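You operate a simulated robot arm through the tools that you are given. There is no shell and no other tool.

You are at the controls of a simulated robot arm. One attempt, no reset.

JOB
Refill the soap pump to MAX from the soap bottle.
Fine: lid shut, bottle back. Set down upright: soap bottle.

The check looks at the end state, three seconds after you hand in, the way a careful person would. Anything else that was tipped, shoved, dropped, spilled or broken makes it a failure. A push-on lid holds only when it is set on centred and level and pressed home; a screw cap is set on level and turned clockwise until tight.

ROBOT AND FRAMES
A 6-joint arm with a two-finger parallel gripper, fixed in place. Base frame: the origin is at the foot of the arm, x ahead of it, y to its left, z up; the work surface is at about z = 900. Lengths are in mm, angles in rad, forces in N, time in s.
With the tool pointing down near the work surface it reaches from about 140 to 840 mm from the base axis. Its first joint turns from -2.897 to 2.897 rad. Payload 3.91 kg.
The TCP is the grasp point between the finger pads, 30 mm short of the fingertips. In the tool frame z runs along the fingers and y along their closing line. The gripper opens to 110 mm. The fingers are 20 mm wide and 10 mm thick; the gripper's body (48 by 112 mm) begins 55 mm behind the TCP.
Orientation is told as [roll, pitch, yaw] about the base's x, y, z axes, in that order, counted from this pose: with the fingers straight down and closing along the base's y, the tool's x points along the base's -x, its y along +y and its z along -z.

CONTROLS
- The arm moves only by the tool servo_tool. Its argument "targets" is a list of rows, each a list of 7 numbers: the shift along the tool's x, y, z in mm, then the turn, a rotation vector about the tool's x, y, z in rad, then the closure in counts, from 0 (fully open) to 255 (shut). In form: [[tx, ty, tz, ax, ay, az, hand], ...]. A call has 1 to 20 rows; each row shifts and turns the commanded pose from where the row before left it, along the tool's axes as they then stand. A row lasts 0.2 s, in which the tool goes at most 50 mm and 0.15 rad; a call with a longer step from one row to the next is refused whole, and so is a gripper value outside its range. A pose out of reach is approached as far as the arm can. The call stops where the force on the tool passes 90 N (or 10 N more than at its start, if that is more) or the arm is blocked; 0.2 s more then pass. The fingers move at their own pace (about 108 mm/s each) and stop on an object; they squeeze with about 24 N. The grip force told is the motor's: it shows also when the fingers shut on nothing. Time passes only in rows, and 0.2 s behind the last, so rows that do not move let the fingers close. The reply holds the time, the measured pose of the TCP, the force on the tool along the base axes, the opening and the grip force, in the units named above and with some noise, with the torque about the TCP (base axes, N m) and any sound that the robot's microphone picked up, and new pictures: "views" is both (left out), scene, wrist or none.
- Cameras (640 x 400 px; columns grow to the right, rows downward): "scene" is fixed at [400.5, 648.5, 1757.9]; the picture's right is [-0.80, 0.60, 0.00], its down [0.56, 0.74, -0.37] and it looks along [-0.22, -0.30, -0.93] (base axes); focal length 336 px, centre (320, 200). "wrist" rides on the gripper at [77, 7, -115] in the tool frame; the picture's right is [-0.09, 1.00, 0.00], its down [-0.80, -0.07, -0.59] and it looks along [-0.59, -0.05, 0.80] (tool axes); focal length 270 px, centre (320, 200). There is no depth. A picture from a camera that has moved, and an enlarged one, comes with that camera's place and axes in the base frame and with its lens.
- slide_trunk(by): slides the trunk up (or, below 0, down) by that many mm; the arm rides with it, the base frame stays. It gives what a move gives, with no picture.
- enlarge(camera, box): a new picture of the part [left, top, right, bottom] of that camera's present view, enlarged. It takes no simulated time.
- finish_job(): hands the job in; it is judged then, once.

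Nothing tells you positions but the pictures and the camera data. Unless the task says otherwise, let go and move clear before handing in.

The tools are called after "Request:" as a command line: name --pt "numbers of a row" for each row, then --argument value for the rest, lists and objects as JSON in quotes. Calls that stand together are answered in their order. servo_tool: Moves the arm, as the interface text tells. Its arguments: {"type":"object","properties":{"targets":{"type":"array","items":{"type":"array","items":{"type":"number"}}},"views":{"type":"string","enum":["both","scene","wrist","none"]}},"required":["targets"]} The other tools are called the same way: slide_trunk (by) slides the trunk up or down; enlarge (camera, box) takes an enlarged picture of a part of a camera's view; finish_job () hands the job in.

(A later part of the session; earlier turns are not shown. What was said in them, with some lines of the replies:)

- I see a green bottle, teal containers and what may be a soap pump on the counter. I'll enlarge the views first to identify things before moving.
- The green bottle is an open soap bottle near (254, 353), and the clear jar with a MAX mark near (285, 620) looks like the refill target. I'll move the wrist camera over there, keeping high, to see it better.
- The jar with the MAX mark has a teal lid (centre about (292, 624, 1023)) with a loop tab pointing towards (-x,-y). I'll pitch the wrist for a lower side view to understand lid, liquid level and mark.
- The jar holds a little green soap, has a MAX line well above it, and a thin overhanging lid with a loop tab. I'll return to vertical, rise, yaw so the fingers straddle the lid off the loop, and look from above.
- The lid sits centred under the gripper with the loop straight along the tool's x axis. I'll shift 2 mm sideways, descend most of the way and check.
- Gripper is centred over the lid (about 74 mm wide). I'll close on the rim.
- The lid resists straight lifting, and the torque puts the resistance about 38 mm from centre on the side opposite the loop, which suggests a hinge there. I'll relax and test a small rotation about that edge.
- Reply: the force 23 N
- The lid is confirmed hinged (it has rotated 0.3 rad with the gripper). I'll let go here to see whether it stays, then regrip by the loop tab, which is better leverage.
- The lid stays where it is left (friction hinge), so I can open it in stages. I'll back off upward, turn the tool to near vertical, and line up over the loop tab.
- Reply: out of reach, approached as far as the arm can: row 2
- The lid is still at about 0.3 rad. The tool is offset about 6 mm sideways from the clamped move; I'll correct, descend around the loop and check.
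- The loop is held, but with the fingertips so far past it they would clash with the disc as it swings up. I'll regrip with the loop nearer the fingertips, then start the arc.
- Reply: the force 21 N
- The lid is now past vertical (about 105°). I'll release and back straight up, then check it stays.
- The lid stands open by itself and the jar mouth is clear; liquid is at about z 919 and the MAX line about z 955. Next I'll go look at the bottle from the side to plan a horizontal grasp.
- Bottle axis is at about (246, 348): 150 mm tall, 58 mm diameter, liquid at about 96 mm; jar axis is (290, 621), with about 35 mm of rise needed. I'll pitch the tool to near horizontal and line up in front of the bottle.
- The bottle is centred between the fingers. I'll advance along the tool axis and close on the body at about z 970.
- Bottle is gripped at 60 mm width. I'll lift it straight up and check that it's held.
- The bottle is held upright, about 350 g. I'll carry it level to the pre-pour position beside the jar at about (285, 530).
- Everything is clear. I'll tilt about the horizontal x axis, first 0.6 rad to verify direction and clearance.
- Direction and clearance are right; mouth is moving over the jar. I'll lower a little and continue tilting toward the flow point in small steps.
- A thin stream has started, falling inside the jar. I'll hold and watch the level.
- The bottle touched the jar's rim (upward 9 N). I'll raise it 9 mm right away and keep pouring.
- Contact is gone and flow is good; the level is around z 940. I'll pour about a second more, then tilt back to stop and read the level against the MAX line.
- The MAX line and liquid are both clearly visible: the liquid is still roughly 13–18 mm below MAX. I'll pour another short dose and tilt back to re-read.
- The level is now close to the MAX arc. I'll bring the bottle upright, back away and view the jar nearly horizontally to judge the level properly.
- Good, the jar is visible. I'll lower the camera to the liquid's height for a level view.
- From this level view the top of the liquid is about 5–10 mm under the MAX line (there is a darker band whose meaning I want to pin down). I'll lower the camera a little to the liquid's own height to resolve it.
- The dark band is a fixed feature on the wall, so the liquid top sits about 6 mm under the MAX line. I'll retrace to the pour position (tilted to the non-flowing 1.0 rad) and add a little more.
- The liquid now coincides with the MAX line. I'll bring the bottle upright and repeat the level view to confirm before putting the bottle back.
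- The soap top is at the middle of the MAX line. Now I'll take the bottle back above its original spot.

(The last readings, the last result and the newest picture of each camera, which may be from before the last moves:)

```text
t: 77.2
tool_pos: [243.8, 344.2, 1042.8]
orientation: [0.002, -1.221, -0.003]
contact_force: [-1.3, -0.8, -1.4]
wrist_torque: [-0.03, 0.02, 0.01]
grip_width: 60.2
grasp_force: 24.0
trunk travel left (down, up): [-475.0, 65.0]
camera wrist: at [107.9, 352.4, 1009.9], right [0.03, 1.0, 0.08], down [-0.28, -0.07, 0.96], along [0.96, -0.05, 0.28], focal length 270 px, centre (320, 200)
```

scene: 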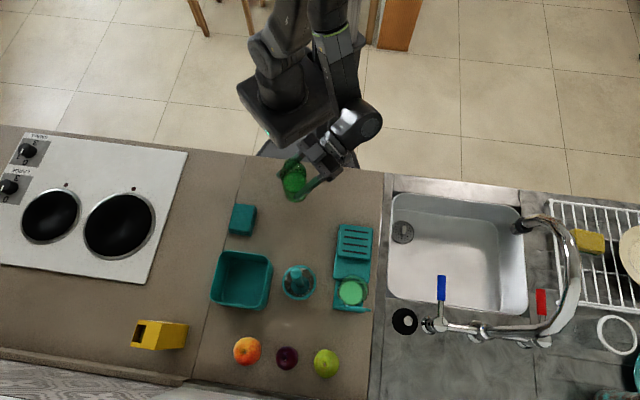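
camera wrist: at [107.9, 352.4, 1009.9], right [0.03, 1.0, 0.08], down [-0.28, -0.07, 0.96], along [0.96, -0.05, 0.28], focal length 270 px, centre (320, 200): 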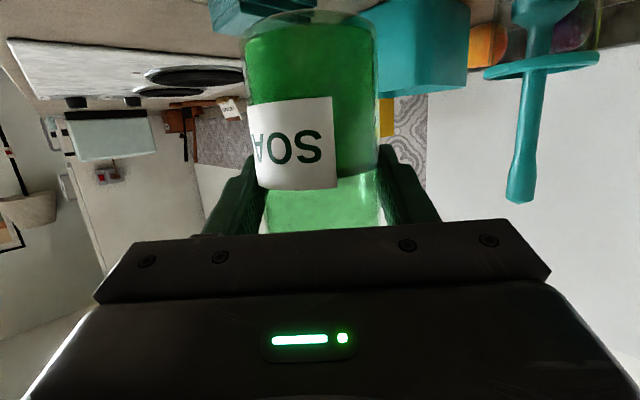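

Request:
servo_tool --pt "17.6 0.5 5.4 0 0 0 255" --pt "17.6 0.5 5.4 0 0 0 255" --pt "17.5 0.5 5.3 0 0 0 255" --pt "0 0 0 0 0 0 255"

Request:
enlarge --camera "scene" --box '[240, 140, 360, 230]'

```text
t: 78.2
tool_pos: [239.4, 346.6, 985.7]
orientation: [0.003, -1.22, -0.004]
contact_force: [-0.2, 0.6, -2.0]
wrist_torque: [0.01, 0.03, 0.04]
grip_width: 59.7
grasp_force: 24.1
trunk travel left (down, up): [-475.0, 65.0]
camera wrist: at [103.9, 354.0, 953.4], right [0.03, 1.0, 0.08], down [-0.28, -0.07, 0.96], along [0.96, -0.05, 0.28], focal length 270 px, centre (320, 200)
```

scene: 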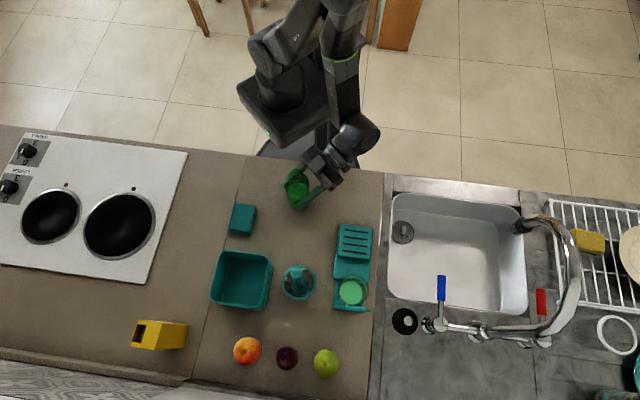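
wrist: 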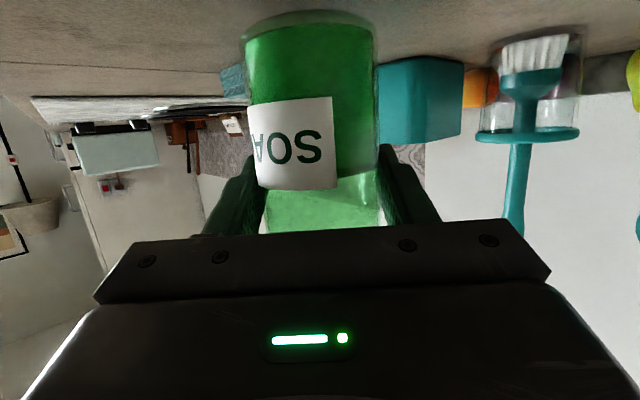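

```text
4.44 times, centred on (300, 185) of scene
camera zoom: at [400.5, 648.5, 1757.9], right [-0.8, 0.6, 0.0], down [0.56, 0.74, -0.37], along [-0.22, -0.3, -0.93], focal length 1492 px, centre (409, 267)
```

zoom: 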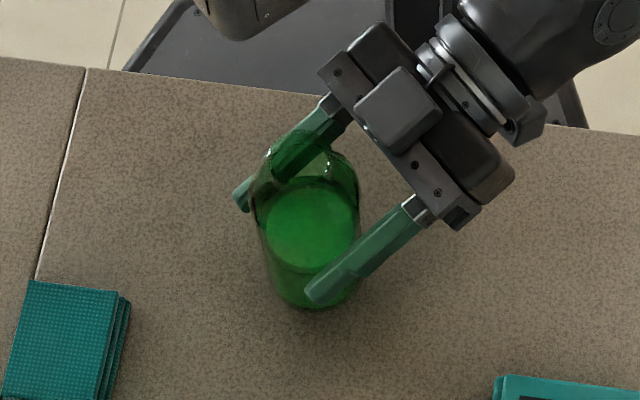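

Request:
servo_tool --pt "3.8 0 1.4 0 0 0 255" --pt "3.8 0 1.4 0 0 0 255" --pt "3.8 0 1.4 0 0 0 255" --pt "0.94 0 0.34 0 0 0 255" --pt "0 0 0 0 0 0 255" --views "none"

```text
t: 79.4
tool_pos: [238.1, 347.2, 973.3]
orientation: [0.003, -1.22, -0.002]
contact_force: [-0.6, -0.3, -2.4]
wrist_torque: [-0.02, 0.0, 0.02]
grip_width: 59.6
grasp_force: 23.8
trunk travel left (down, up): [-475.0, 65.0]
```

Request:
servo_tool --pt "0.94 0 0.34 0 0 0 255" --pt "0.94 0 0.34 0 0 0 255" --pt "0 0 0 0 0 0 255" --views "none"

```text
t: 80.2
tool_pos: [238.4, 346.3, 971.4]
orientation: [0.006, -1.219, -0.004]
contact_force: [0.5, 0.1, -0.3]
wrist_torque: [-0.09, 0.05, 0.04]
grip_width: 59.6
grasp_force: 24.1
trunk travel left (down, up): [-475.0, 65.0]
```

Request:
servo_tool --pt "0.6 0 0.2 0 0 0 255" --pt "0 0 0 0 0 0 255" --pt "0 0 0 0 0 0 110" --pt "0 0 0 0 0 0 100" --pt "0 0 0 0 0 0 60" --pt "0 0 0 0 0 0 0" --pt "0 0 0 0 0 0 0"

Request:
enlarge --camera "scene" --box '[240, 140, 360, 230]'

```text
t: 81.8
tool_pos: [237.7, 346.4, 970.6]
orientation: [0.003, -1.218, -0.005]
contact_force: [-0.6, -0.1, 0.0]
wrist_torque: [0.02, 0.0, 0.02]
grip_width: 110.0
grasp_force: 0.1
trunk travel left (down, up): [-475.0, 65.0]
camera wrist: at [103.6, 354.3, 938.3], right [0.03, 1.0, 0.08], down [-0.28, -0.07, 0.96], along [0.96, -0.05, 0.28], focal length 270 px, centre (320, 200)
```

scene: 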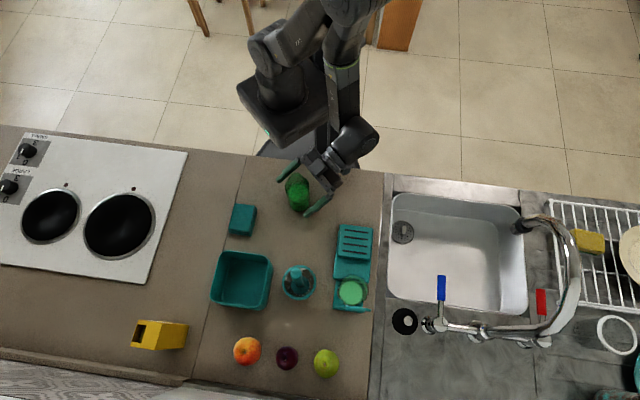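
wrist: 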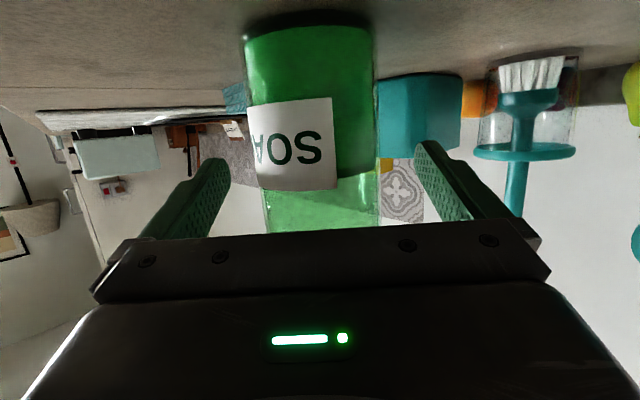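

```text
4.44 times, centred on (300, 185) of scene
camera zoom: at [400.5, 648.5, 1757.9], right [-0.8, 0.6, 0.0], down [0.56, 0.74, -0.37], along [-0.22, -0.3, -0.93], focal length 1492 px, centre (409, 267)
```

zoom: 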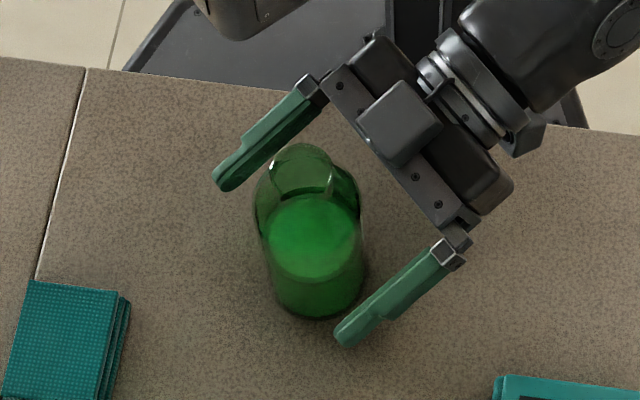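

The bottle stands upright at its spot. I'll back out, rise, and turn the tool down again for closing the lid.

Request:
servo_tool --pt "0 0 -20 0 0 0 0" --pt "0 0 -25 0 0 0 0" --pt "0 0 -25 0 0 0 0" --pt "0 0 -25 0 0 0 0" --pt "0 0 -20 0 0 0 0" --pt "-37.5 0 -13.8 0 0 0 0" --pt "-37.5 0 -13.8 0 0 0 0" --pt "-37.5 0 -13.8 0 0 0 0" --pt "-37.5 0 -13.8 0 0 0 0" --pt "0 0 0 0 0.14 0 0" --pt "0 0 0 0 0.14 0 0" --pt "0 0 0 0 0.14 0 0" --pt "0 0 0 0 0.14 0 0" --pt "0 0 0 0 0.14 0 0" --pt "0 0 0 0 0.14 0 0" --pt "0 0 0 0 0.14 0 0" --pt "0 0 0 0 0.14 0 0"

Request:
enlarge --camera "scene" --box '[240, 140, 390, 320]'

```text
t: 85.4
tool_pos: [129.3, 347.9, 1170.2]
orientation: [0.001, -0.097, 0.001]
contact_force: [-0.5, 0.5, 0.2]
wrist_torque: [-0.02, -0.03, 0.01]
grip_width: 109.8
grasp_force: 0.1
trunk travel left (down, up): [-475.0, 65.0]
camera wrist: at [41.1, 354.2, 1276.8], right [0.09, 1.0, 0.01], down [0.74, -0.07, 0.67], along [0.67, -0.05, -0.74], focal length 270 px, centre (320, 200)
```

scene: 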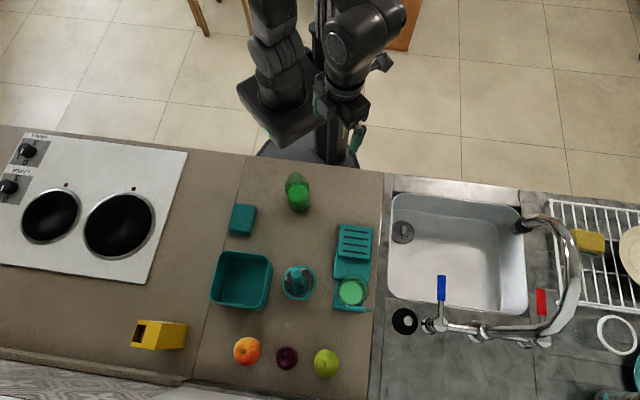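
wrist: 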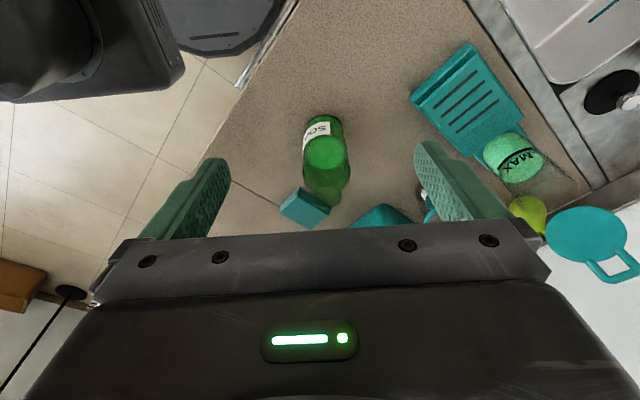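

```text
2.22 times, centred on (315, 230) of scene
camera zoom: at [400.5, 648.5, 1757.9], right [-0.8, 0.6, 0.0], down [0.56, 0.74, -0.37], along [-0.22, -0.3, -0.93], focal length 746 px, centre (331, 133)
```

zoom: 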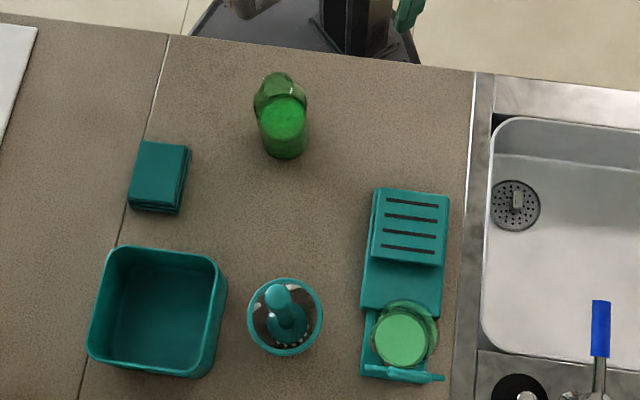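

Request:
servo_tool --pt "0 0 0 -0.0135 0 -0.1343 0" --pt "0 0 0 -0.0135 0 -0.1343 0" --pt "0 0 0 -0.0135 0 -0.1343 0" --pt "0 0 0 -0.0135 0 -0.1343 0" --pt "0 0 0 -0.0135 0 -0.1343 0" --pt "0 0 0 -0.0135 0 -0.1343 0" --pt "-35 7.1 -2 0 0 0 110" --pt "-35 7.1 2 0 0 0 110" --pt "-35 7.1 2 0 0 0 110" --pt "-35 7.1 2 0 0 0 110" --pt "-35 7.1 2 0 0 0 110" --pt "-35 7.1 2 0 0 0 110" --pt "-35 7.1 2 0 0 0 110" --pt "-35 7.1 2 0 0 0 110" --pt "-35 7.1 2 0 0 0 110" --pt "0 0 0 0 0 0 110"

Request:
enlarge --camera "wrist" --box '[200, 50, 440, 250]'

```text
t: 88.8
tool_pos: [302.1, 617.1, 1189.7]
orientation: [0.003, -0.101, 0.808]
contact_force: [0.5, 0.4, -0.4]
wrist_torque: [0.02, 0.03, -0.01]
grip_width: 62.5
grasp_force: 0.1
trunk travel left (down, up): [-475.0, 65.0]
camera wrist: at [234.7, 559.2, 1296.1], right [-0.66, 0.75, 0.01], down [0.56, 0.48, 0.67], along [0.5, 0.45, -0.74], focal length 270 px, centre (320, 200)
```

scene: 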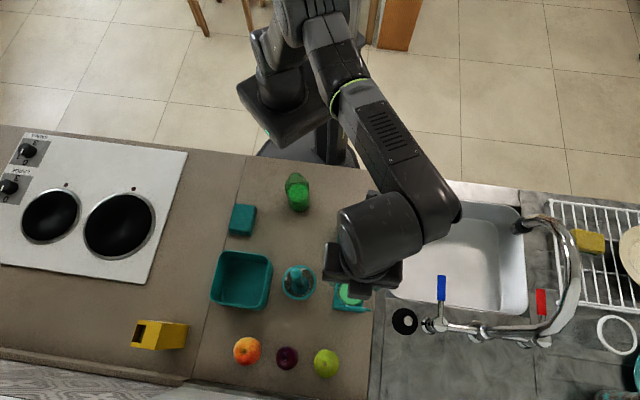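
wrist: 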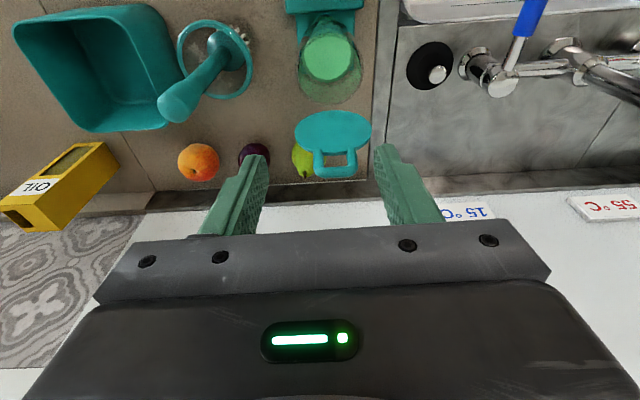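

```text
2.00 times, centred on (320, 150) of wrist
camera zoom: at [234.7, 559.2, 1296.1], right [-0.66, 0.75, 0.01], down [0.56, 0.48, 0.67], along [0.5, 0.45, -0.74], focal length 541 px, centre (320, 300)
```

zoom: 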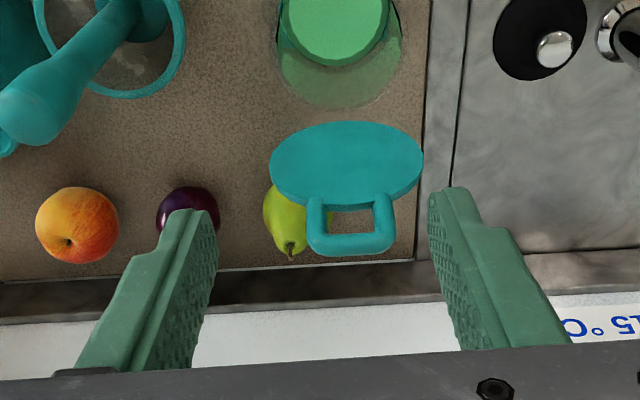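

Request:
servo_tool --pt "-17.5 5.5 0 0 0 0 110" --pt "-17.5 5.5 10 0 0 0 110" --pt "0 0 15 0 0 0 110" --pt "0 0 0 0 0 0 110" --views "wrist"

Request:
enlarge --camera "wrist" --box '[200, 50, 440, 250]'

```text
t: 89.8
tool_pos: [320.1, 652.9, 1167.3]
orientation: [0.002, -0.102, 0.808]
contact_force: [0.7, -0.4, 0.6]
wrist_torque: [-0.01, 0.02, 0.01]
grip_width: 62.6
grasp_force: 0.0
trunk travel left (down, up): [-475.0, 65.0]
camera wrist: at [253.0, 595.0, 1274.1], right [-0.66, 0.75, 0.01], down [0.56, 0.48, 0.67], along [0.5, 0.45, -0.74], focal length 270 px, centre (320, 200)
```

wrist: 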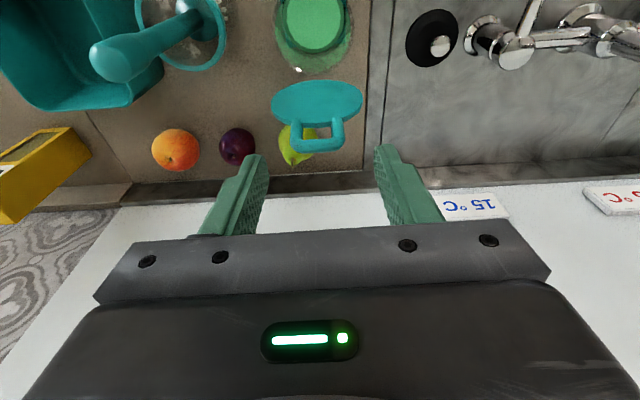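

```text
2.00 times, centred on (320, 150) of wrist
camera zoom: at [253.0, 595.0, 1274.1], right [-0.66, 0.75, 0.01], down [0.56, 0.48, 0.67], along [0.5, 0.45, -0.74], focal length 541 px, centre (320, 300)
```

zoom: 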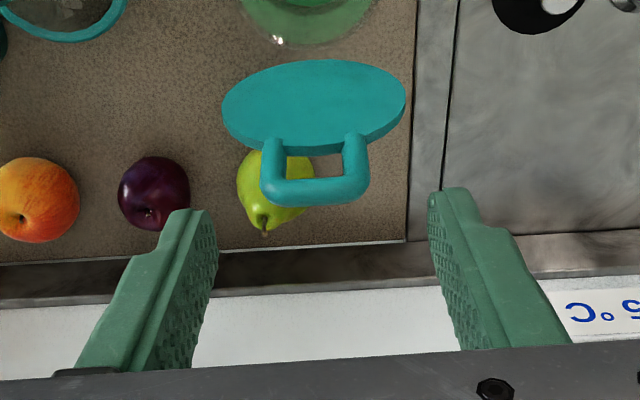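

Request:
servo_tool --pt "0 -1 12 0 0 0 110" --pt "0 0 12 0 0 0 110" --pt "0 0 10 0 0 0 110" --pt "0 0 0 0 0 0 110" --views "wrist"

Request:
enlarge --camera "wrist" --box '[200, 50, 440, 250]'

```text
t: 90.8
tool_pos: [320.3, 656.4, 1133.2]
orientation: [0.001, -0.102, 0.808]
contact_force: [0.1, 0.2, 0.1]
wrist_torque: [0.0, -0.02, 0.02]
grip_width: 62.6
grasp_force: 0.1
trunk travel left (down, up): [-475.0, 65.0]
camera wrist: at [254.7, 596.8, 1239.8], right [-0.66, 0.75, 0.01], down [0.56, 0.48, 0.67], along [0.5, 0.45, -0.74], focal length 270 px, centre (320, 200)
```

wrist: 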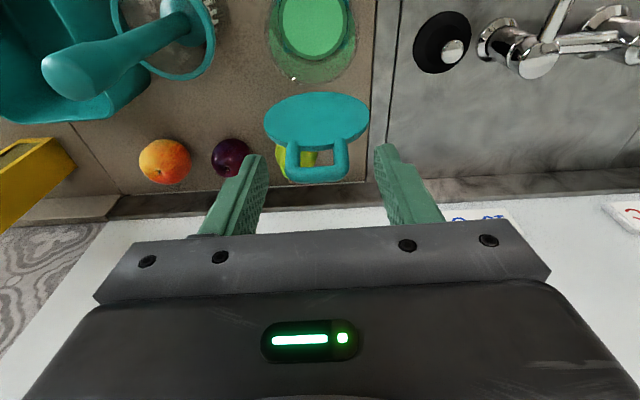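

```text
2.00 times, centred on (320, 150) of wrist
camera zoom: at [254.7, 596.8, 1239.8], right [-0.66, 0.75, 0.01], down [0.56, 0.48, 0.67], along [0.5, 0.45, -0.74], focal length 541 px, centre (320, 300)
```

zoom: 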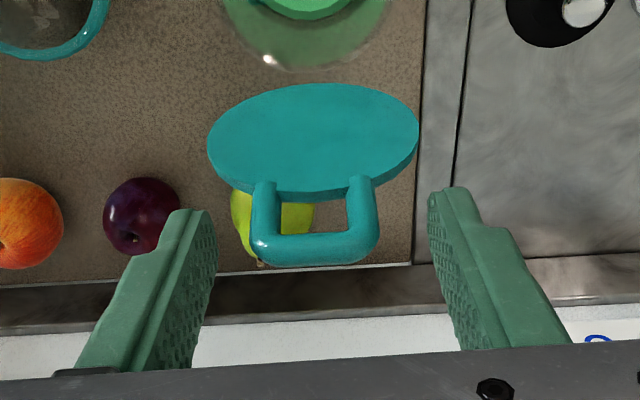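

The loop is between the fingers near the tips. I'll grip it.

Request:
servo_tool --pt "0 -0.8 -2 0 0 0 150" --pt "0 0 0 0 0 0 165" --pt "0 0 0 0 0 0 255" --pt "0 0 0 0 0 0 255" --views "wrist"

Request:
enlarge --camera "wrist" --box '[200, 50, 440, 250]'

```text
t: 91.8
tool_pos: [322.3, 654.4, 1134.6]
orientation: [0.0, -0.1, 0.809]
contact_force: [2.1, -3.0, -1.5]
wrist_torque: [-0.15, -0.03, -0.1]
grip_width: 36.4
grasp_force: 44.8
trunk travel left (down, up): [-475.0, 65.0]
camera wrist: at [255.7, 595.8, 1241.3], right [-0.66, 0.75, 0.01], down [0.56, 0.48, 0.67], along [0.5, 0.45, -0.74], focal length 270 px, centre (320, 200)
```

wrist: 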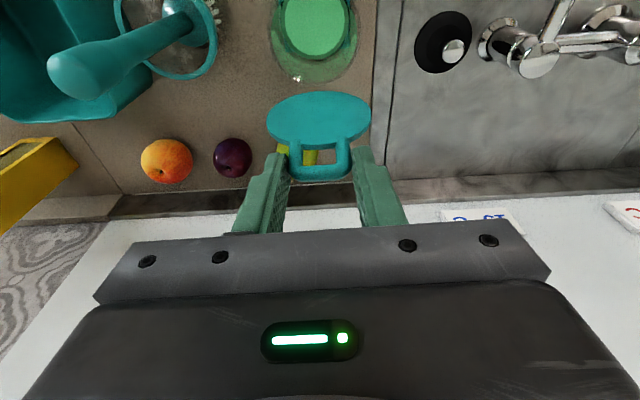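

```text
2.00 times, centred on (320, 150) of wrist
camera zoom: at [255.7, 595.8, 1241.3], right [-0.66, 0.75, 0.01], down [0.56, 0.48, 0.67], along [0.5, 0.45, -0.74], focal length 541 px, centre (320, 300)
```

zoom: 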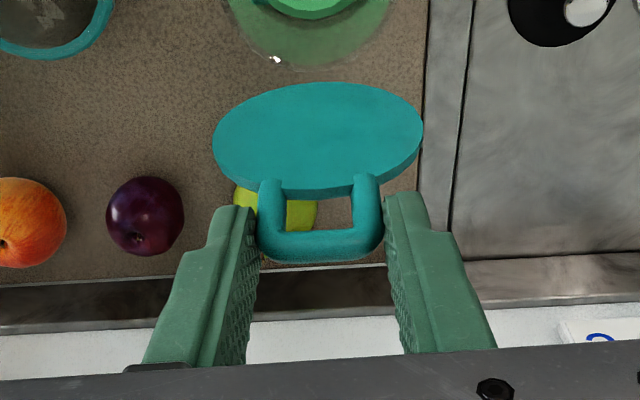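

Request:
servo_tool --pt "10.3 0 -1.7 0 0 0 255" --pt "10.5 0 -0.5 0 0 0 255" --pt "10.4 0 0.8 0 0 0 255" --pt "10.3 0 2.0 0 0 0 255" --pt "0 0 0 0 0 0 255" --views "wrist"

Request:
enlarge --camera "wrist" --box '[200, 50, 440, 250]'

```text
t: 93.0
tool_pos: [293.5, 625.8, 1129.9]
orientation: [0.002, -0.1, 0.807]
contact_force: [6.3, 12.4, 4.7]
wrist_torque: [1.09, -1.08, 0.12]
grip_width: 36.3
grasp_force: 45.2
trunk travel left (down, up): [-475.0, 65.0]
camera wrist: at [227.6, 567.3, 1236.7], right [-0.66, 0.75, 0.01], down [0.56, 0.48, 0.67], along [0.5, 0.45, -0.74], focal length 270 px, centre (320, 200)
```

wrist: 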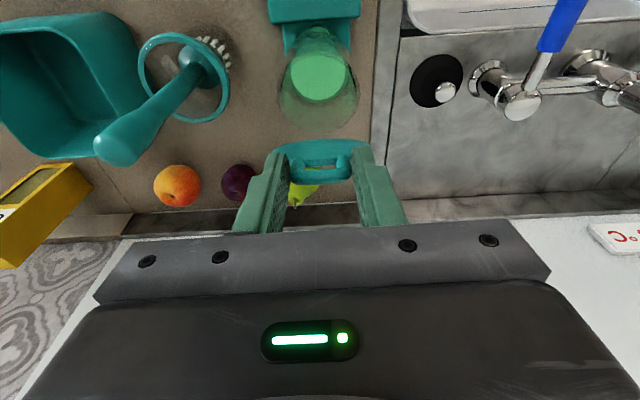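

```text
2.00 times, centred on (320, 150) of wrist
camera zoom: at [227.6, 567.3, 1236.7], right [-0.66, 0.75, 0.01], down [0.56, 0.48, 0.67], along [0.5, 0.45, -0.74], focal length 541 px, centre (320, 300)
```

zoom: 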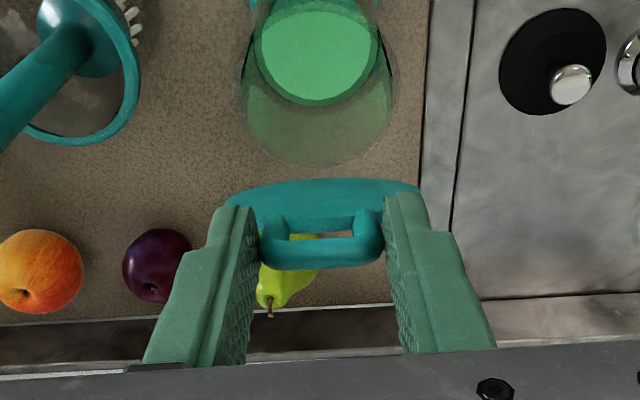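

Request:
servo_tool --pt "9.9 0 3.0 0 0 0 255" --pt "9.5 0 4.3 0 0 0 255" --pt "8.9 0 5.4 0 0 0 255" --pt "8.2 0 6.5 0 0 0 255" --pt "0 0 0 0 0 0 255" --views "wrist"

Request:
enlarge --camera "wrist" --box '[200, 50, 440, 250]'

```text
t: 94.2
tool_pos: [268.0, 600.9, 1109.0]
orientation: [0.003, -0.101, 0.811]
contact_force: [-0.8, 8.4, 12.8]
wrist_torque: [0.94, -0.97, 0.11]
grip_width: 36.3
grasp_force: 45.2
trunk travel left (down, up): [-475.0, 65.0]
camera wrist: at [202.2, 541.9, 1214.9], right [-0.66, 0.75, 0.01], down [0.56, 0.48, 0.67], along [0.5, 0.45, -0.74], focal length 270 px, centre (320, 200)
```

wrist: 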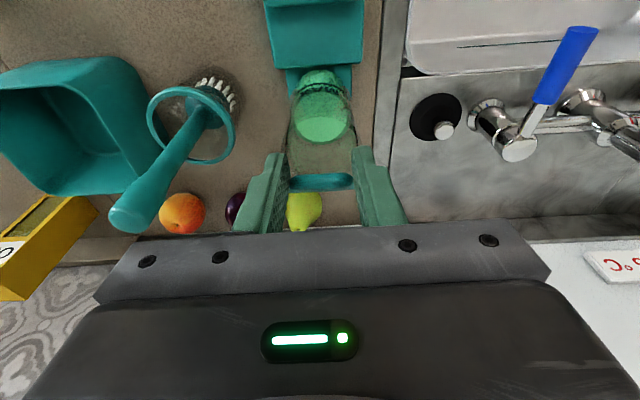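

```text
2.00 times, centred on (320, 150) of wrist
camera zoom: at [202.2, 541.9, 1214.9], right [-0.66, 0.75, 0.01], down [0.56, 0.48, 0.67], along [0.5, 0.45, -0.74], focal length 541 px, centre (320, 300)
```

zoom: 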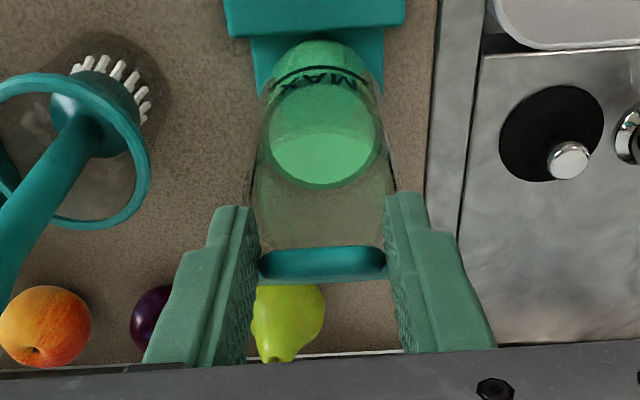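

Request:
servo_tool --pt "7.2 0 7.3 0 0 0 255" --pt "6.3 0 8.2 0 0 0 255" --pt "5.3 0 8.9 0 0 0 255" --pt "4.2 0 9.5 0 0 0 255" --pt "0 0 0 0 0 0 255" --views "wrist"

Request:
enlarge --camera "wrist" --box '[200, 50, 440, 250]'

```text
t: 95.4
tool_pos: [253.5, 585.0, 1071.3]
orientation: [0.0, -0.099, 0.811]
contact_force: [-15.8, 7.5, 14.3]
wrist_torque: [0.95, -0.62, 0.09]
grip_width: 36.6
grasp_force: 44.4
trunk travel left (down, up): [-475.0, 65.0]
camera wrist: at [186.5, 526.2, 1178.4], right [-0.66, 0.75, 0.01], down [0.56, 0.48, 0.67], along [0.5, 0.45, -0.74], focal length 270 px, centre (320, 200)
```

wrist: 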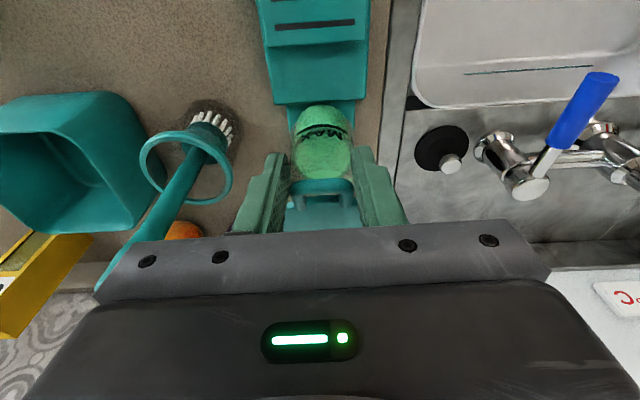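

```text
2.00 times, centred on (320, 150) of wrist
camera zoom: at [186.5, 526.2, 1178.4], right [-0.66, 0.75, 0.01], down [0.56, 0.48, 0.67], along [0.5, 0.45, -0.74], focal length 541 px, centre (320, 300)
```

zoom: 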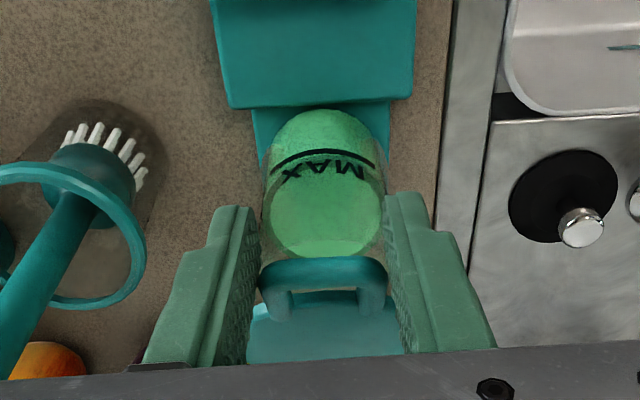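

Request:
servo_tool --pt "3.0 1 10.0 0 0 0 255" --pt "1.6 0.5 8.5 0 0 0 255" --pt "0.5 0 4 0 0 0 255" --pt "0 0 0 0 0 0 255" --views "wrist"

Request:
enlarge --camera "wrist" --box '[200, 50, 440, 250]'

```text
t: 96.4
tool_pos: [250.8, 582.6, 1048.9]
orientation: [-0.001, -0.102, 0.809]
contact_force: [-25.7, -4.3, 13.8]
wrist_torque: [0.72, -0.53, 0.08]
grip_width: 36.8
grasp_force: 45.3
trunk travel left (down, up): [-475.0, 65.0]
camera wrist: at [183.5, 523.4, 1155.5], right [-0.66, 0.75, 0.01], down [0.56, 0.48, 0.67], along [0.5, 0.45, -0.74], focal length 270 px, centre (320, 200)
```

wrist: 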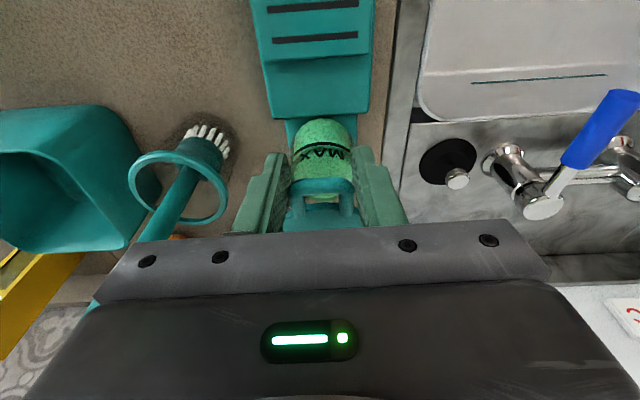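

```text
2.00 times, centred on (320, 150) of wrist
camera zoom: at [183.5, 523.4, 1155.5], right [-0.66, 0.75, 0.01], down [0.56, 0.48, 0.67], along [0.5, 0.45, -0.74], focal length 541 px, centre (320, 300)
```

zoom: 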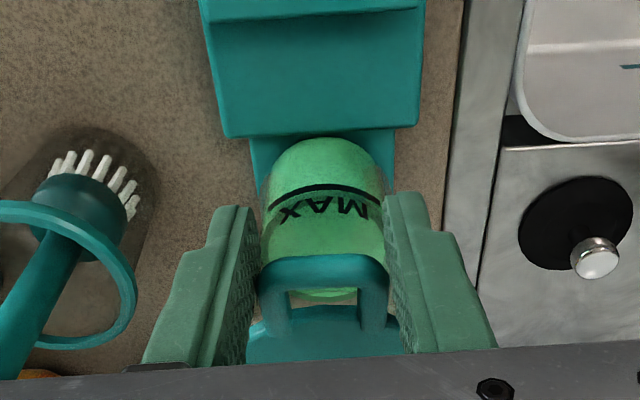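

Nearly closed. I'll release, rise, and then press the lid home from above with closed fingers.

Request:
servo_tool --pt "2 1 1 0 0 0 255" --pt "0 0 0 0 0 0 150" --pt "0 0 0 0 0 0 130" --pt "0 0 -25 0 0 0 110" --pt "0 0 -25 0 0 0 110" --pt "0 0 0 0 0.1 0 255" --pt "-25 0 0 0 0 0 255" --pt "0 0 0 0 0 0 255" --pt "0 0 0 0 0 0 255"

Request:
enlarge --camera "wrist" --box '[200, 50, 440, 250]'

Request:
enlarge --camera "scene" --box '[300, 220, 440, 320]'

```text
t: 98.4
tool_pos: [265.5, 598.6, 1098.1]
orientation: [0.001, 0.0, 0.807]
contact_force: [0.2, 1.5, -0.5]
wrist_torque: [-0.01, -0.01, 0.02]
grip_width: 0.2
grasp_force: 23.8
trunk travel left (down, up): [-475.0, 65.0]
camera wrist: at [207.0, 547.1, 1212.5], right [-0.66, 0.75, 0.0], down [0.6, 0.53, 0.59], along [0.45, 0.39, -0.8], focal length 270 px, centre (320, 200)
```

scene: 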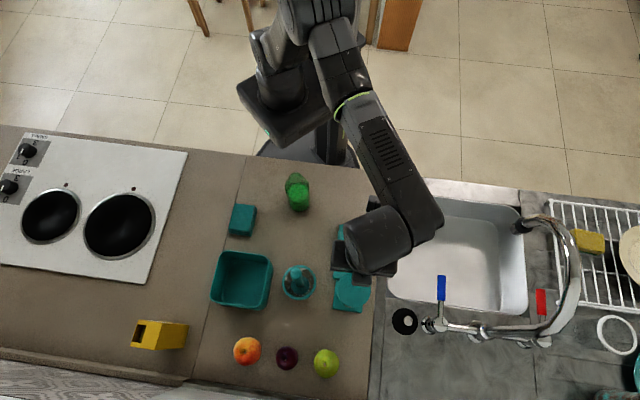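
wrist: 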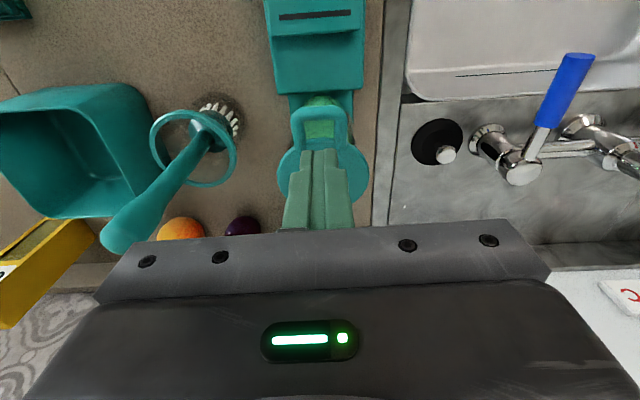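

```text
2.00 times, centred on (320, 150) of wrist
camera zoom: at [207.0, 547.1, 1212.5], right [-0.66, 0.75, 0.0], down [0.6, 0.53, 0.59], along [0.45, 0.39, -0.8], focal length 541 px, centre (320, 300)
```

zoom: 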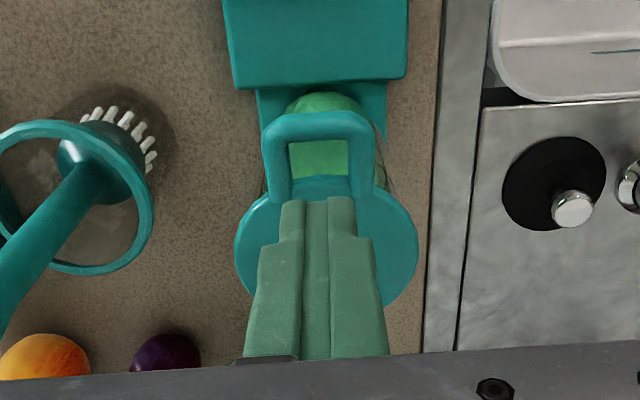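

```text
4.00 times, centred on (370, 270) of scene
camera zoom: at [400.5, 648.5, 1757.9], right [-0.8, 0.6, 0.0], down [0.56, 0.74, -0.37], along [-0.22, -0.3, -0.93], focal length 1343 px, centre (120, -80)
```

zoom: 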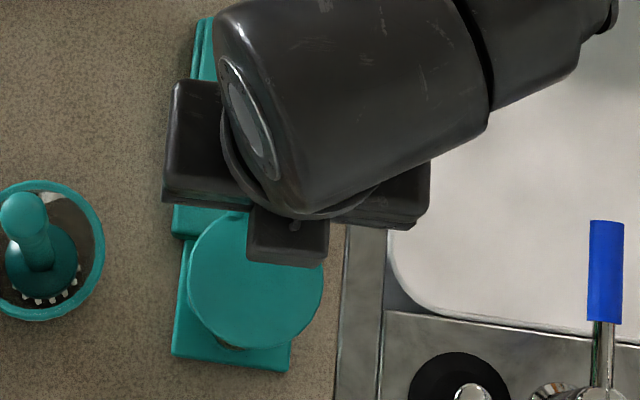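

Request:
servo_tool --pt "-11.7 -0.8 0 0 0 0 255" --pt "-11.7 0 0 0 0 0 255" --pt "0 0 5 0 0 0 255" --pt "0 0 4 0 0 0 255" --pt "0 0 2 0 0 0 255" --pt "0 0 2 0 0 0 255" --pt "0 0 0 0 0 0 255" --views "wrist"

```text
t: 100.0
tool_pos: [281.2, 615.1, 1083.8]
orientation: [-0.002, -0.001, 0.806]
contact_force: [0.3, -0.2, 0.0]
wrist_torque: [-0.01, -0.02, -0.02]
grip_width: 0.0
grasp_force: 24.2
trunk travel left (down, up): [-475.0, 65.0]
camera wrist: at [223.0, 563.8, 1198.4], right [-0.66, 0.75, 0.0], down [0.6, 0.53, 0.59], along [0.45, 0.39, -0.8], focal length 270 px, centre (320, 200)
```

wrist: 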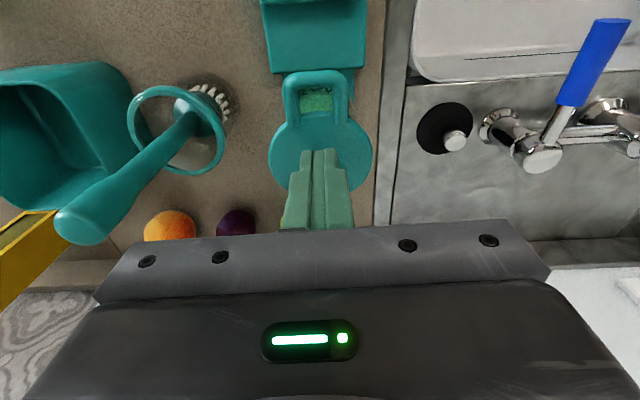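

Request:
servo_tool --pt "0 0 6 0 0 0 255" --pt "0 0 6 0 0 0 255" --pt "0 0 4 0 0 0 255" --pt "0 0 3 0 0 0 255" --pt "0 0 2 0 0 0 255" --pt "0 0 0 0 0 0 255" --views "wrist"

Request:
enlarge --camera "wrist" --box '[200, 50, 440, 250]'

```text
t: 101.4
tool_pos: [281.7, 615.2, 1063.1]
orientation: [0.0, -0.002, 0.806]
contact_force: [0.1, -0.2, 0.2]
wrist_torque: [0.0, 0.01, -0.02]
grip_width: 0.0
grasp_force: 24.0
trunk travel left (down, up): [-475.0, 65.0]
camera wrist: at [223.2, 564.0, 1177.5], right [-0.66, 0.75, 0.0], down [0.6, 0.53, 0.59], along [0.45, 0.39, -0.8], focal length 270 px, centre (320, 200)
```

wrist: 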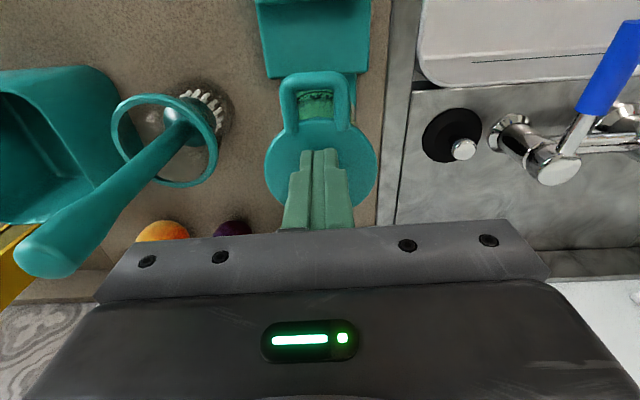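

```text
2.00 times, centred on (320, 150) of wrist
camera zoom: at [223.2, 564.0, 1177.5], right [-0.66, 0.75, 0.0], down [0.6, 0.53, 0.59], along [0.45, 0.39, -0.8], focal length 541 px, centre (320, 300)
```

zoom: 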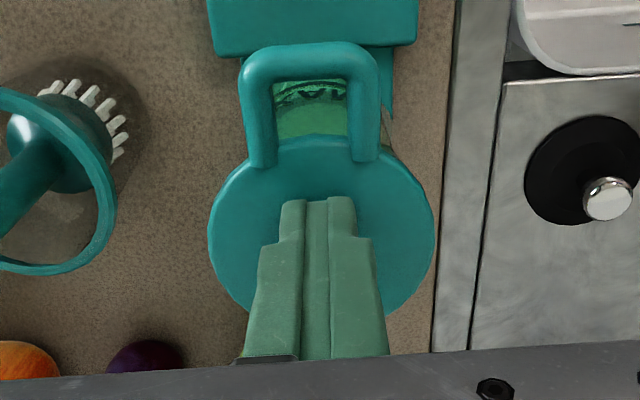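

Request:
servo_tool --pt "0 0 2 0 0 0 255" --pt "0 0 2 0 0 0 255" --pt "0 0 2 0 0 0 255" --pt "0 0 2 0 0 0 255" --pt "0 0 0 0 0 0 255" --views "none"

```text
t: 102.6
tool_pos: [281.6, 614.9, 1061.8]
orientation: [0.005, -0.014, 0.808]
contact_force: [5.4, 10.5, 48.5]
wrist_torque: [0.55, -0.53, 0.18]
grip_width: 0.1
grasp_force: 23.7
trunk travel left (down, up): [-475.0, 65.0]
```

Request:
enlarge --camera "wrist" --box '[200, 50, 440, 250]'

Request:
enlarge --camera "scene" --box '[300, 220, 440, 320]'

```text
2.00 times, centred on (320, 150) of wrist
camera zoom: at [222.4, 562.3, 1175.0], right [-0.66, 0.75, 0.01], down [0.6, 0.52, 0.6], along [0.45, 0.4, -0.8], focal length 541 px, centre (320, 300)
```

zoom: 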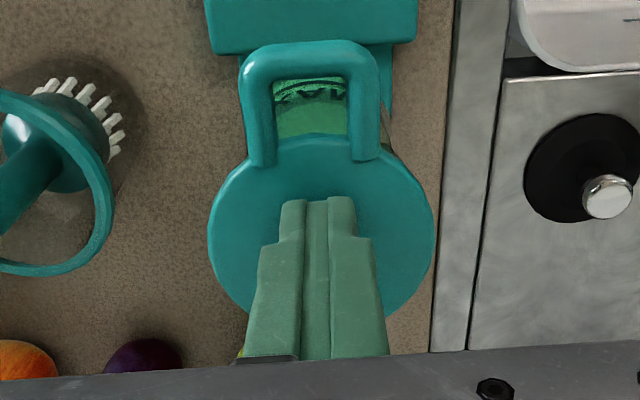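

```text
4.00 times, centred on (370, 270) of scene
camera zoom: at [400.5, 648.5, 1757.9], right [-0.8, 0.6, 0.0], down [0.56, 0.74, -0.37], along [-0.22, -0.3, -0.93], focal length 1343 px, centre (120, -80)
```

zoom: 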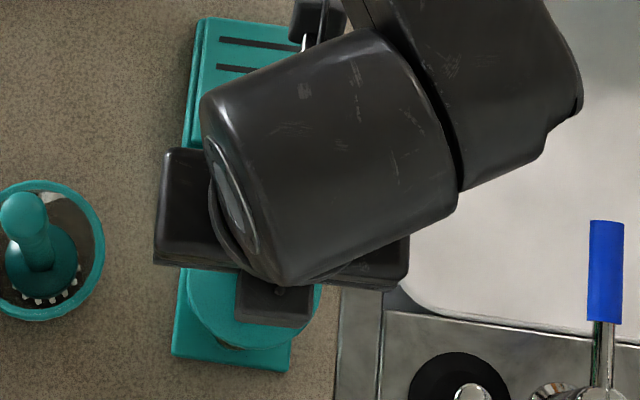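

Contact came at 48 N with the tip near z 1032, a bit higher than I expect for a fully closed lid. I'll lift off and look at the lid from the side.

Request:
servo_tool --pt "0 0 -30 0 0 0 255" --pt "0 0 -30 0 0 0 255" --pt "30 0 0 0 0 0 255" --pt "30 0 0 0 0 0 255" --pt "30 0 0 0 0 0 255" --pt "30 0 0 0 0 0 255" --pt "0 0 0 0 -0.15 0 255" --pt "0 0 0 0 -0.15 0 255" --pt "0 0 0 0 -0.15 0 255" --pt "0 0 0 0 -0.15 0 255" --pt "0 0 0 0 -0.15 0 255" --pt "20.5 0 22 0 0 0 0" --pt "20.5 0 22 0 0 0 0" --pt "0 0 0 0 0 0 0"

Request:
enlarge --camera "wrist" --box '[220, 50, 420, 230]'

Request:
enlarge --camera "wrist" --box '[270, 120, 380, 220]'

Request:
enlarge --camera "scene" --box '[320, 250, 400, 320]'

```text
t: 105.6
tool_pos: [199.6, 528.1, 1055.5]
orientation: [0.002, -0.751, 0.808]
contact_force: [-0.4, -0.2, 0.6]
wrist_torque: [-0.02, 0.05, 0.03]
grip_width: 110.0
grasp_force: 0.0
trunk travel left (down, up): [-475.0, 65.0]
camera wrist: at [100.5, 436.1, 1087.1], right [-0.68, 0.73, 0.06], down [0.18, 0.08, 0.98], along [0.72, 0.67, -0.18], focal length 270 px, centre (320, 200)
```

scene: 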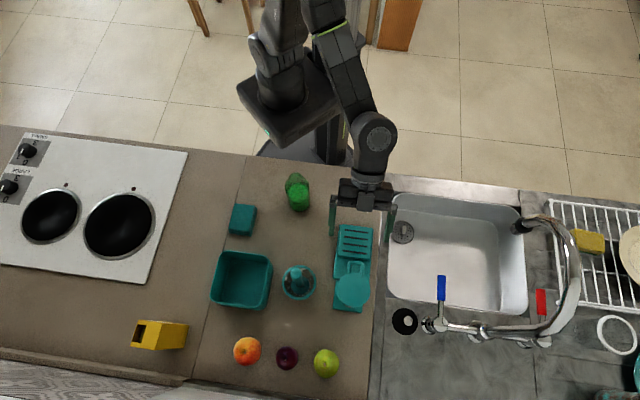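
wrist: 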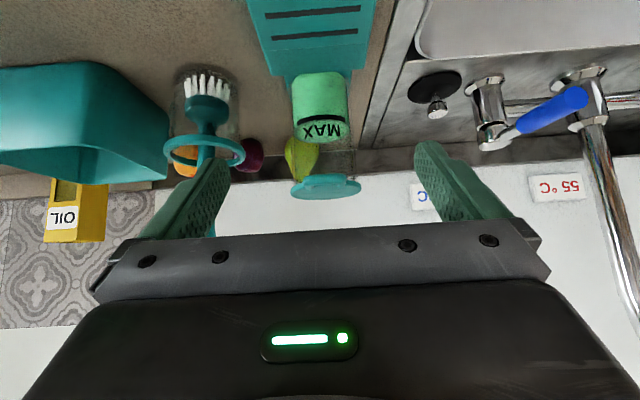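

```text
2.22 times, centred on (320, 140) of wrist
camera zoom: at [100.5, 436.1, 1087.1], right [-0.68, 0.73, 0.06], down [0.18, 0.08, 0.98], along [0.72, 0.67, -0.18], focal length 601 px, centre (320, 333)
```

zoom: 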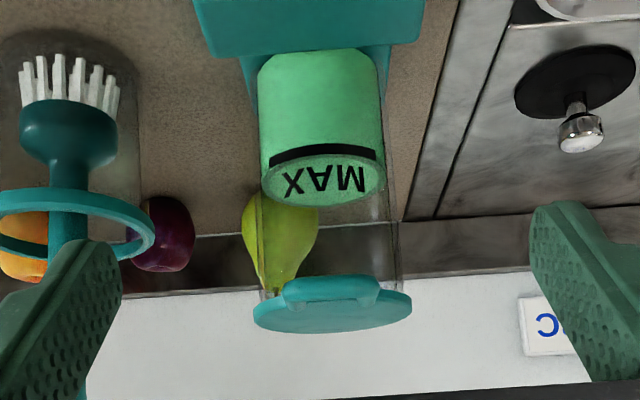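

```text
4.00 times, centred on (325, 170) of wrist
camera zoom: at [100.5, 436.1, 1087.1], right [-0.68, 0.73, 0.06], down [0.18, 0.08, 0.98], along [0.72, 0.67, -0.18], focal length 1081 px, centre (300, 320)
```

zoom: 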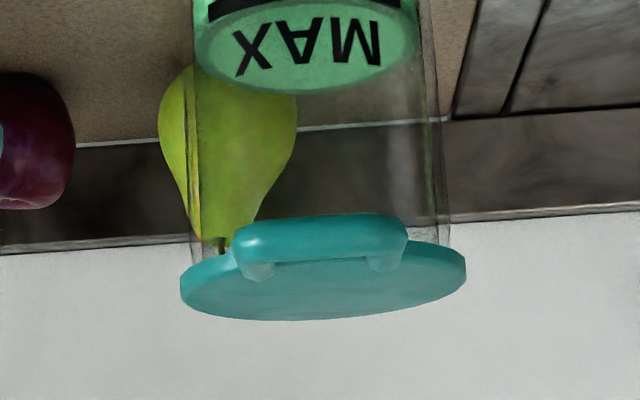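

```text
5.71 times, centred on (360, 285) of scene
camera zoom: at [400.5, 648.5, 1757.9], right [-0.8, 0.6, 0.0], down [0.56, 0.74, -0.37], along [-0.22, -0.3, -0.93], focal length 1919 px, centre (91, -286)
```

zoom: 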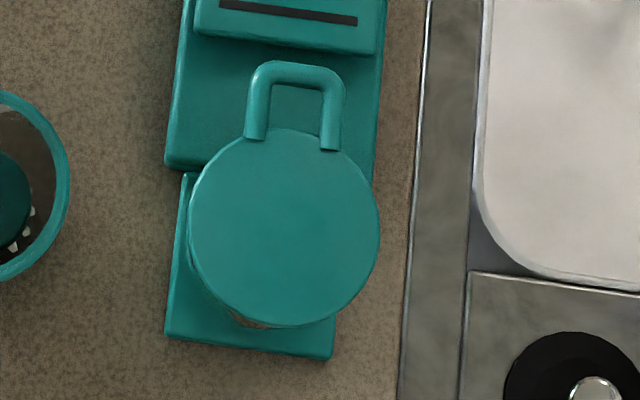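

The lid matches its original closed appearance exactly and sits level, with the soap at the MAX line. I'll move the arm clear and make a last check of everything.

Request:
servo_tool --pt "-22.7 0 -24.4 0 0 0 0" --pt "-22.7 0 -24.4 0 0 0 0" --pt "-22.7 0 -24.4 0 0 0 0" --pt "-10 0 -30 0 0 0 0" --pt "0 0 0 0 0 0 0"

Request:
enlarge --camera "scene" --box '[200, 160, 390, 320]'

Request:
enlarge --camera "scene" --box '[270, 160, 330, 220]'

Request:
enlarge --camera "wrist" --box '[220, 50, 420, 230]'

```text
t: 106.8
tool_pos: [190.6, 516.6, 1181.4]
orientation: [0.002, -0.751, 0.81]
contact_force: [-0.4, -0.5, -0.1]
wrist_torque: [-0.02, 0.03, 0.0]
grip_width: 110.0
grasp_force: 0.1
trunk travel left (down, up): [-475.0, 65.0]
camera wrist: at [92.7, 425.4, 1213.6], right [-0.68, 0.73, 0.06], down [0.18, 0.08, 0.98], along [0.72, 0.67, -0.18], focal length 270 px, centre (320, 200)
```

scene: 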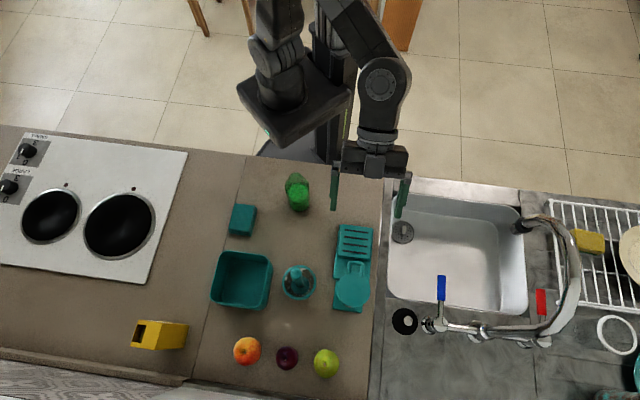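
wrist: 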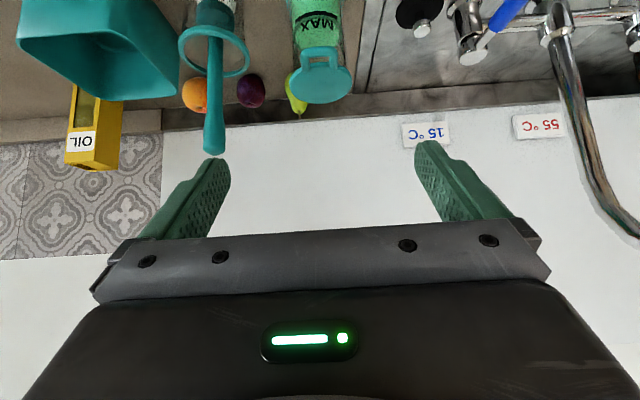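

```text
2.50 times, centred on (295, 240) of scene
camera zoom: at [400.5, 648.5, 1757.9], right [-0.8, 0.6, 0.0], down [0.56, 0.74, -0.37], along [-0.22, -0.3, -0.93], focal length 840 px, centre (382, 100)
```

zoom: 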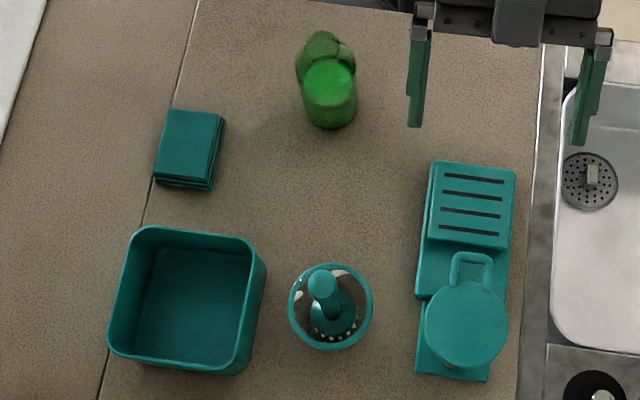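

```text
6.67 times, centred on (300, 190) of scene
camera zoom: at [400.5, 648.5, 1757.9], right [-0.8, 0.6, 0.0], down [0.56, 0.74, -0.37], along [-0.22, -0.3, -0.93], focal length 2239 px, centre (453, 267)
```

zoom: 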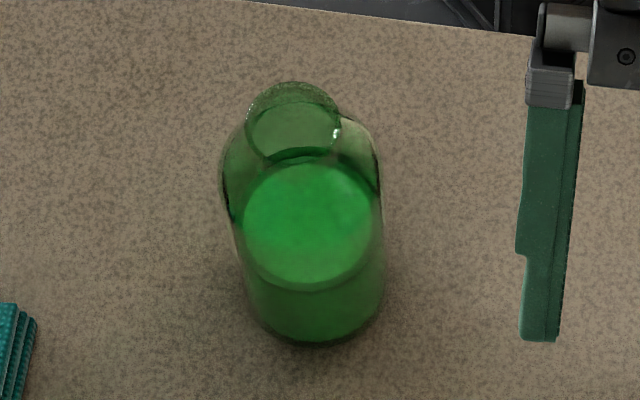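

```text
2.22 times, centred on (320, 140) of wrist
camera zoom: at [92.7, 425.4, 1213.6], right [-0.68, 0.73, 0.06], down [0.18, 0.08, 0.98], along [0.72, 0.67, -0.18], focal length 601 px, centre (320, 333)
```

zoom: 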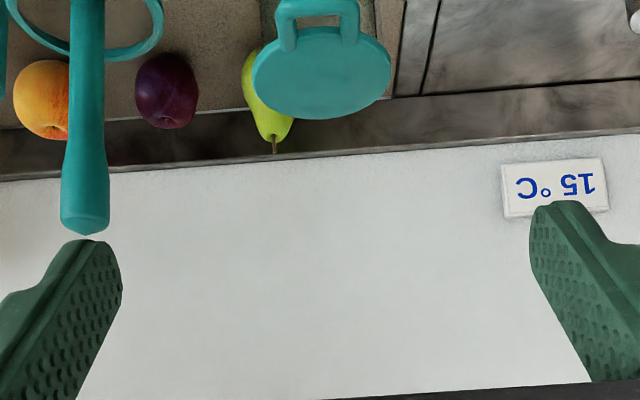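

The pump is filled to its MAX line and the lid is shut. The bottle stands upright back in its place, nothing else has moved, and the arm is clear, so I'm handing in.

Request:
finish_job

```text
The job is handed in.
```

I refilled the soap pump to its MAX line, shut its lid, and set the bottle upright back where it was, within a few millimetres. The job is handed in, and I haven't been told how it was judged.

- **Fill level:** In a near-level view the top of the green soap sits at the middle of the MAX line. A darker band just below the surface made the exact edge hard to read. If the true level is the bottom of that band, the fill is about 3–4 mm under the line.
- **Lid:** It turned out to be hinged, so I swung it open by its loop. To close it, I swung it back and pressed it down with about 48 N. Afterwards it looked the same from above as at the start.
- **Contact while pouring:** The bottle neck touched the jar rim once, with about 12 N. I raised it straight away, and the jar showed no sign of having moved.
- **Surroundings:** I saw no spills, and nothing else appears to have moved. The gripper is open and clear of everything.
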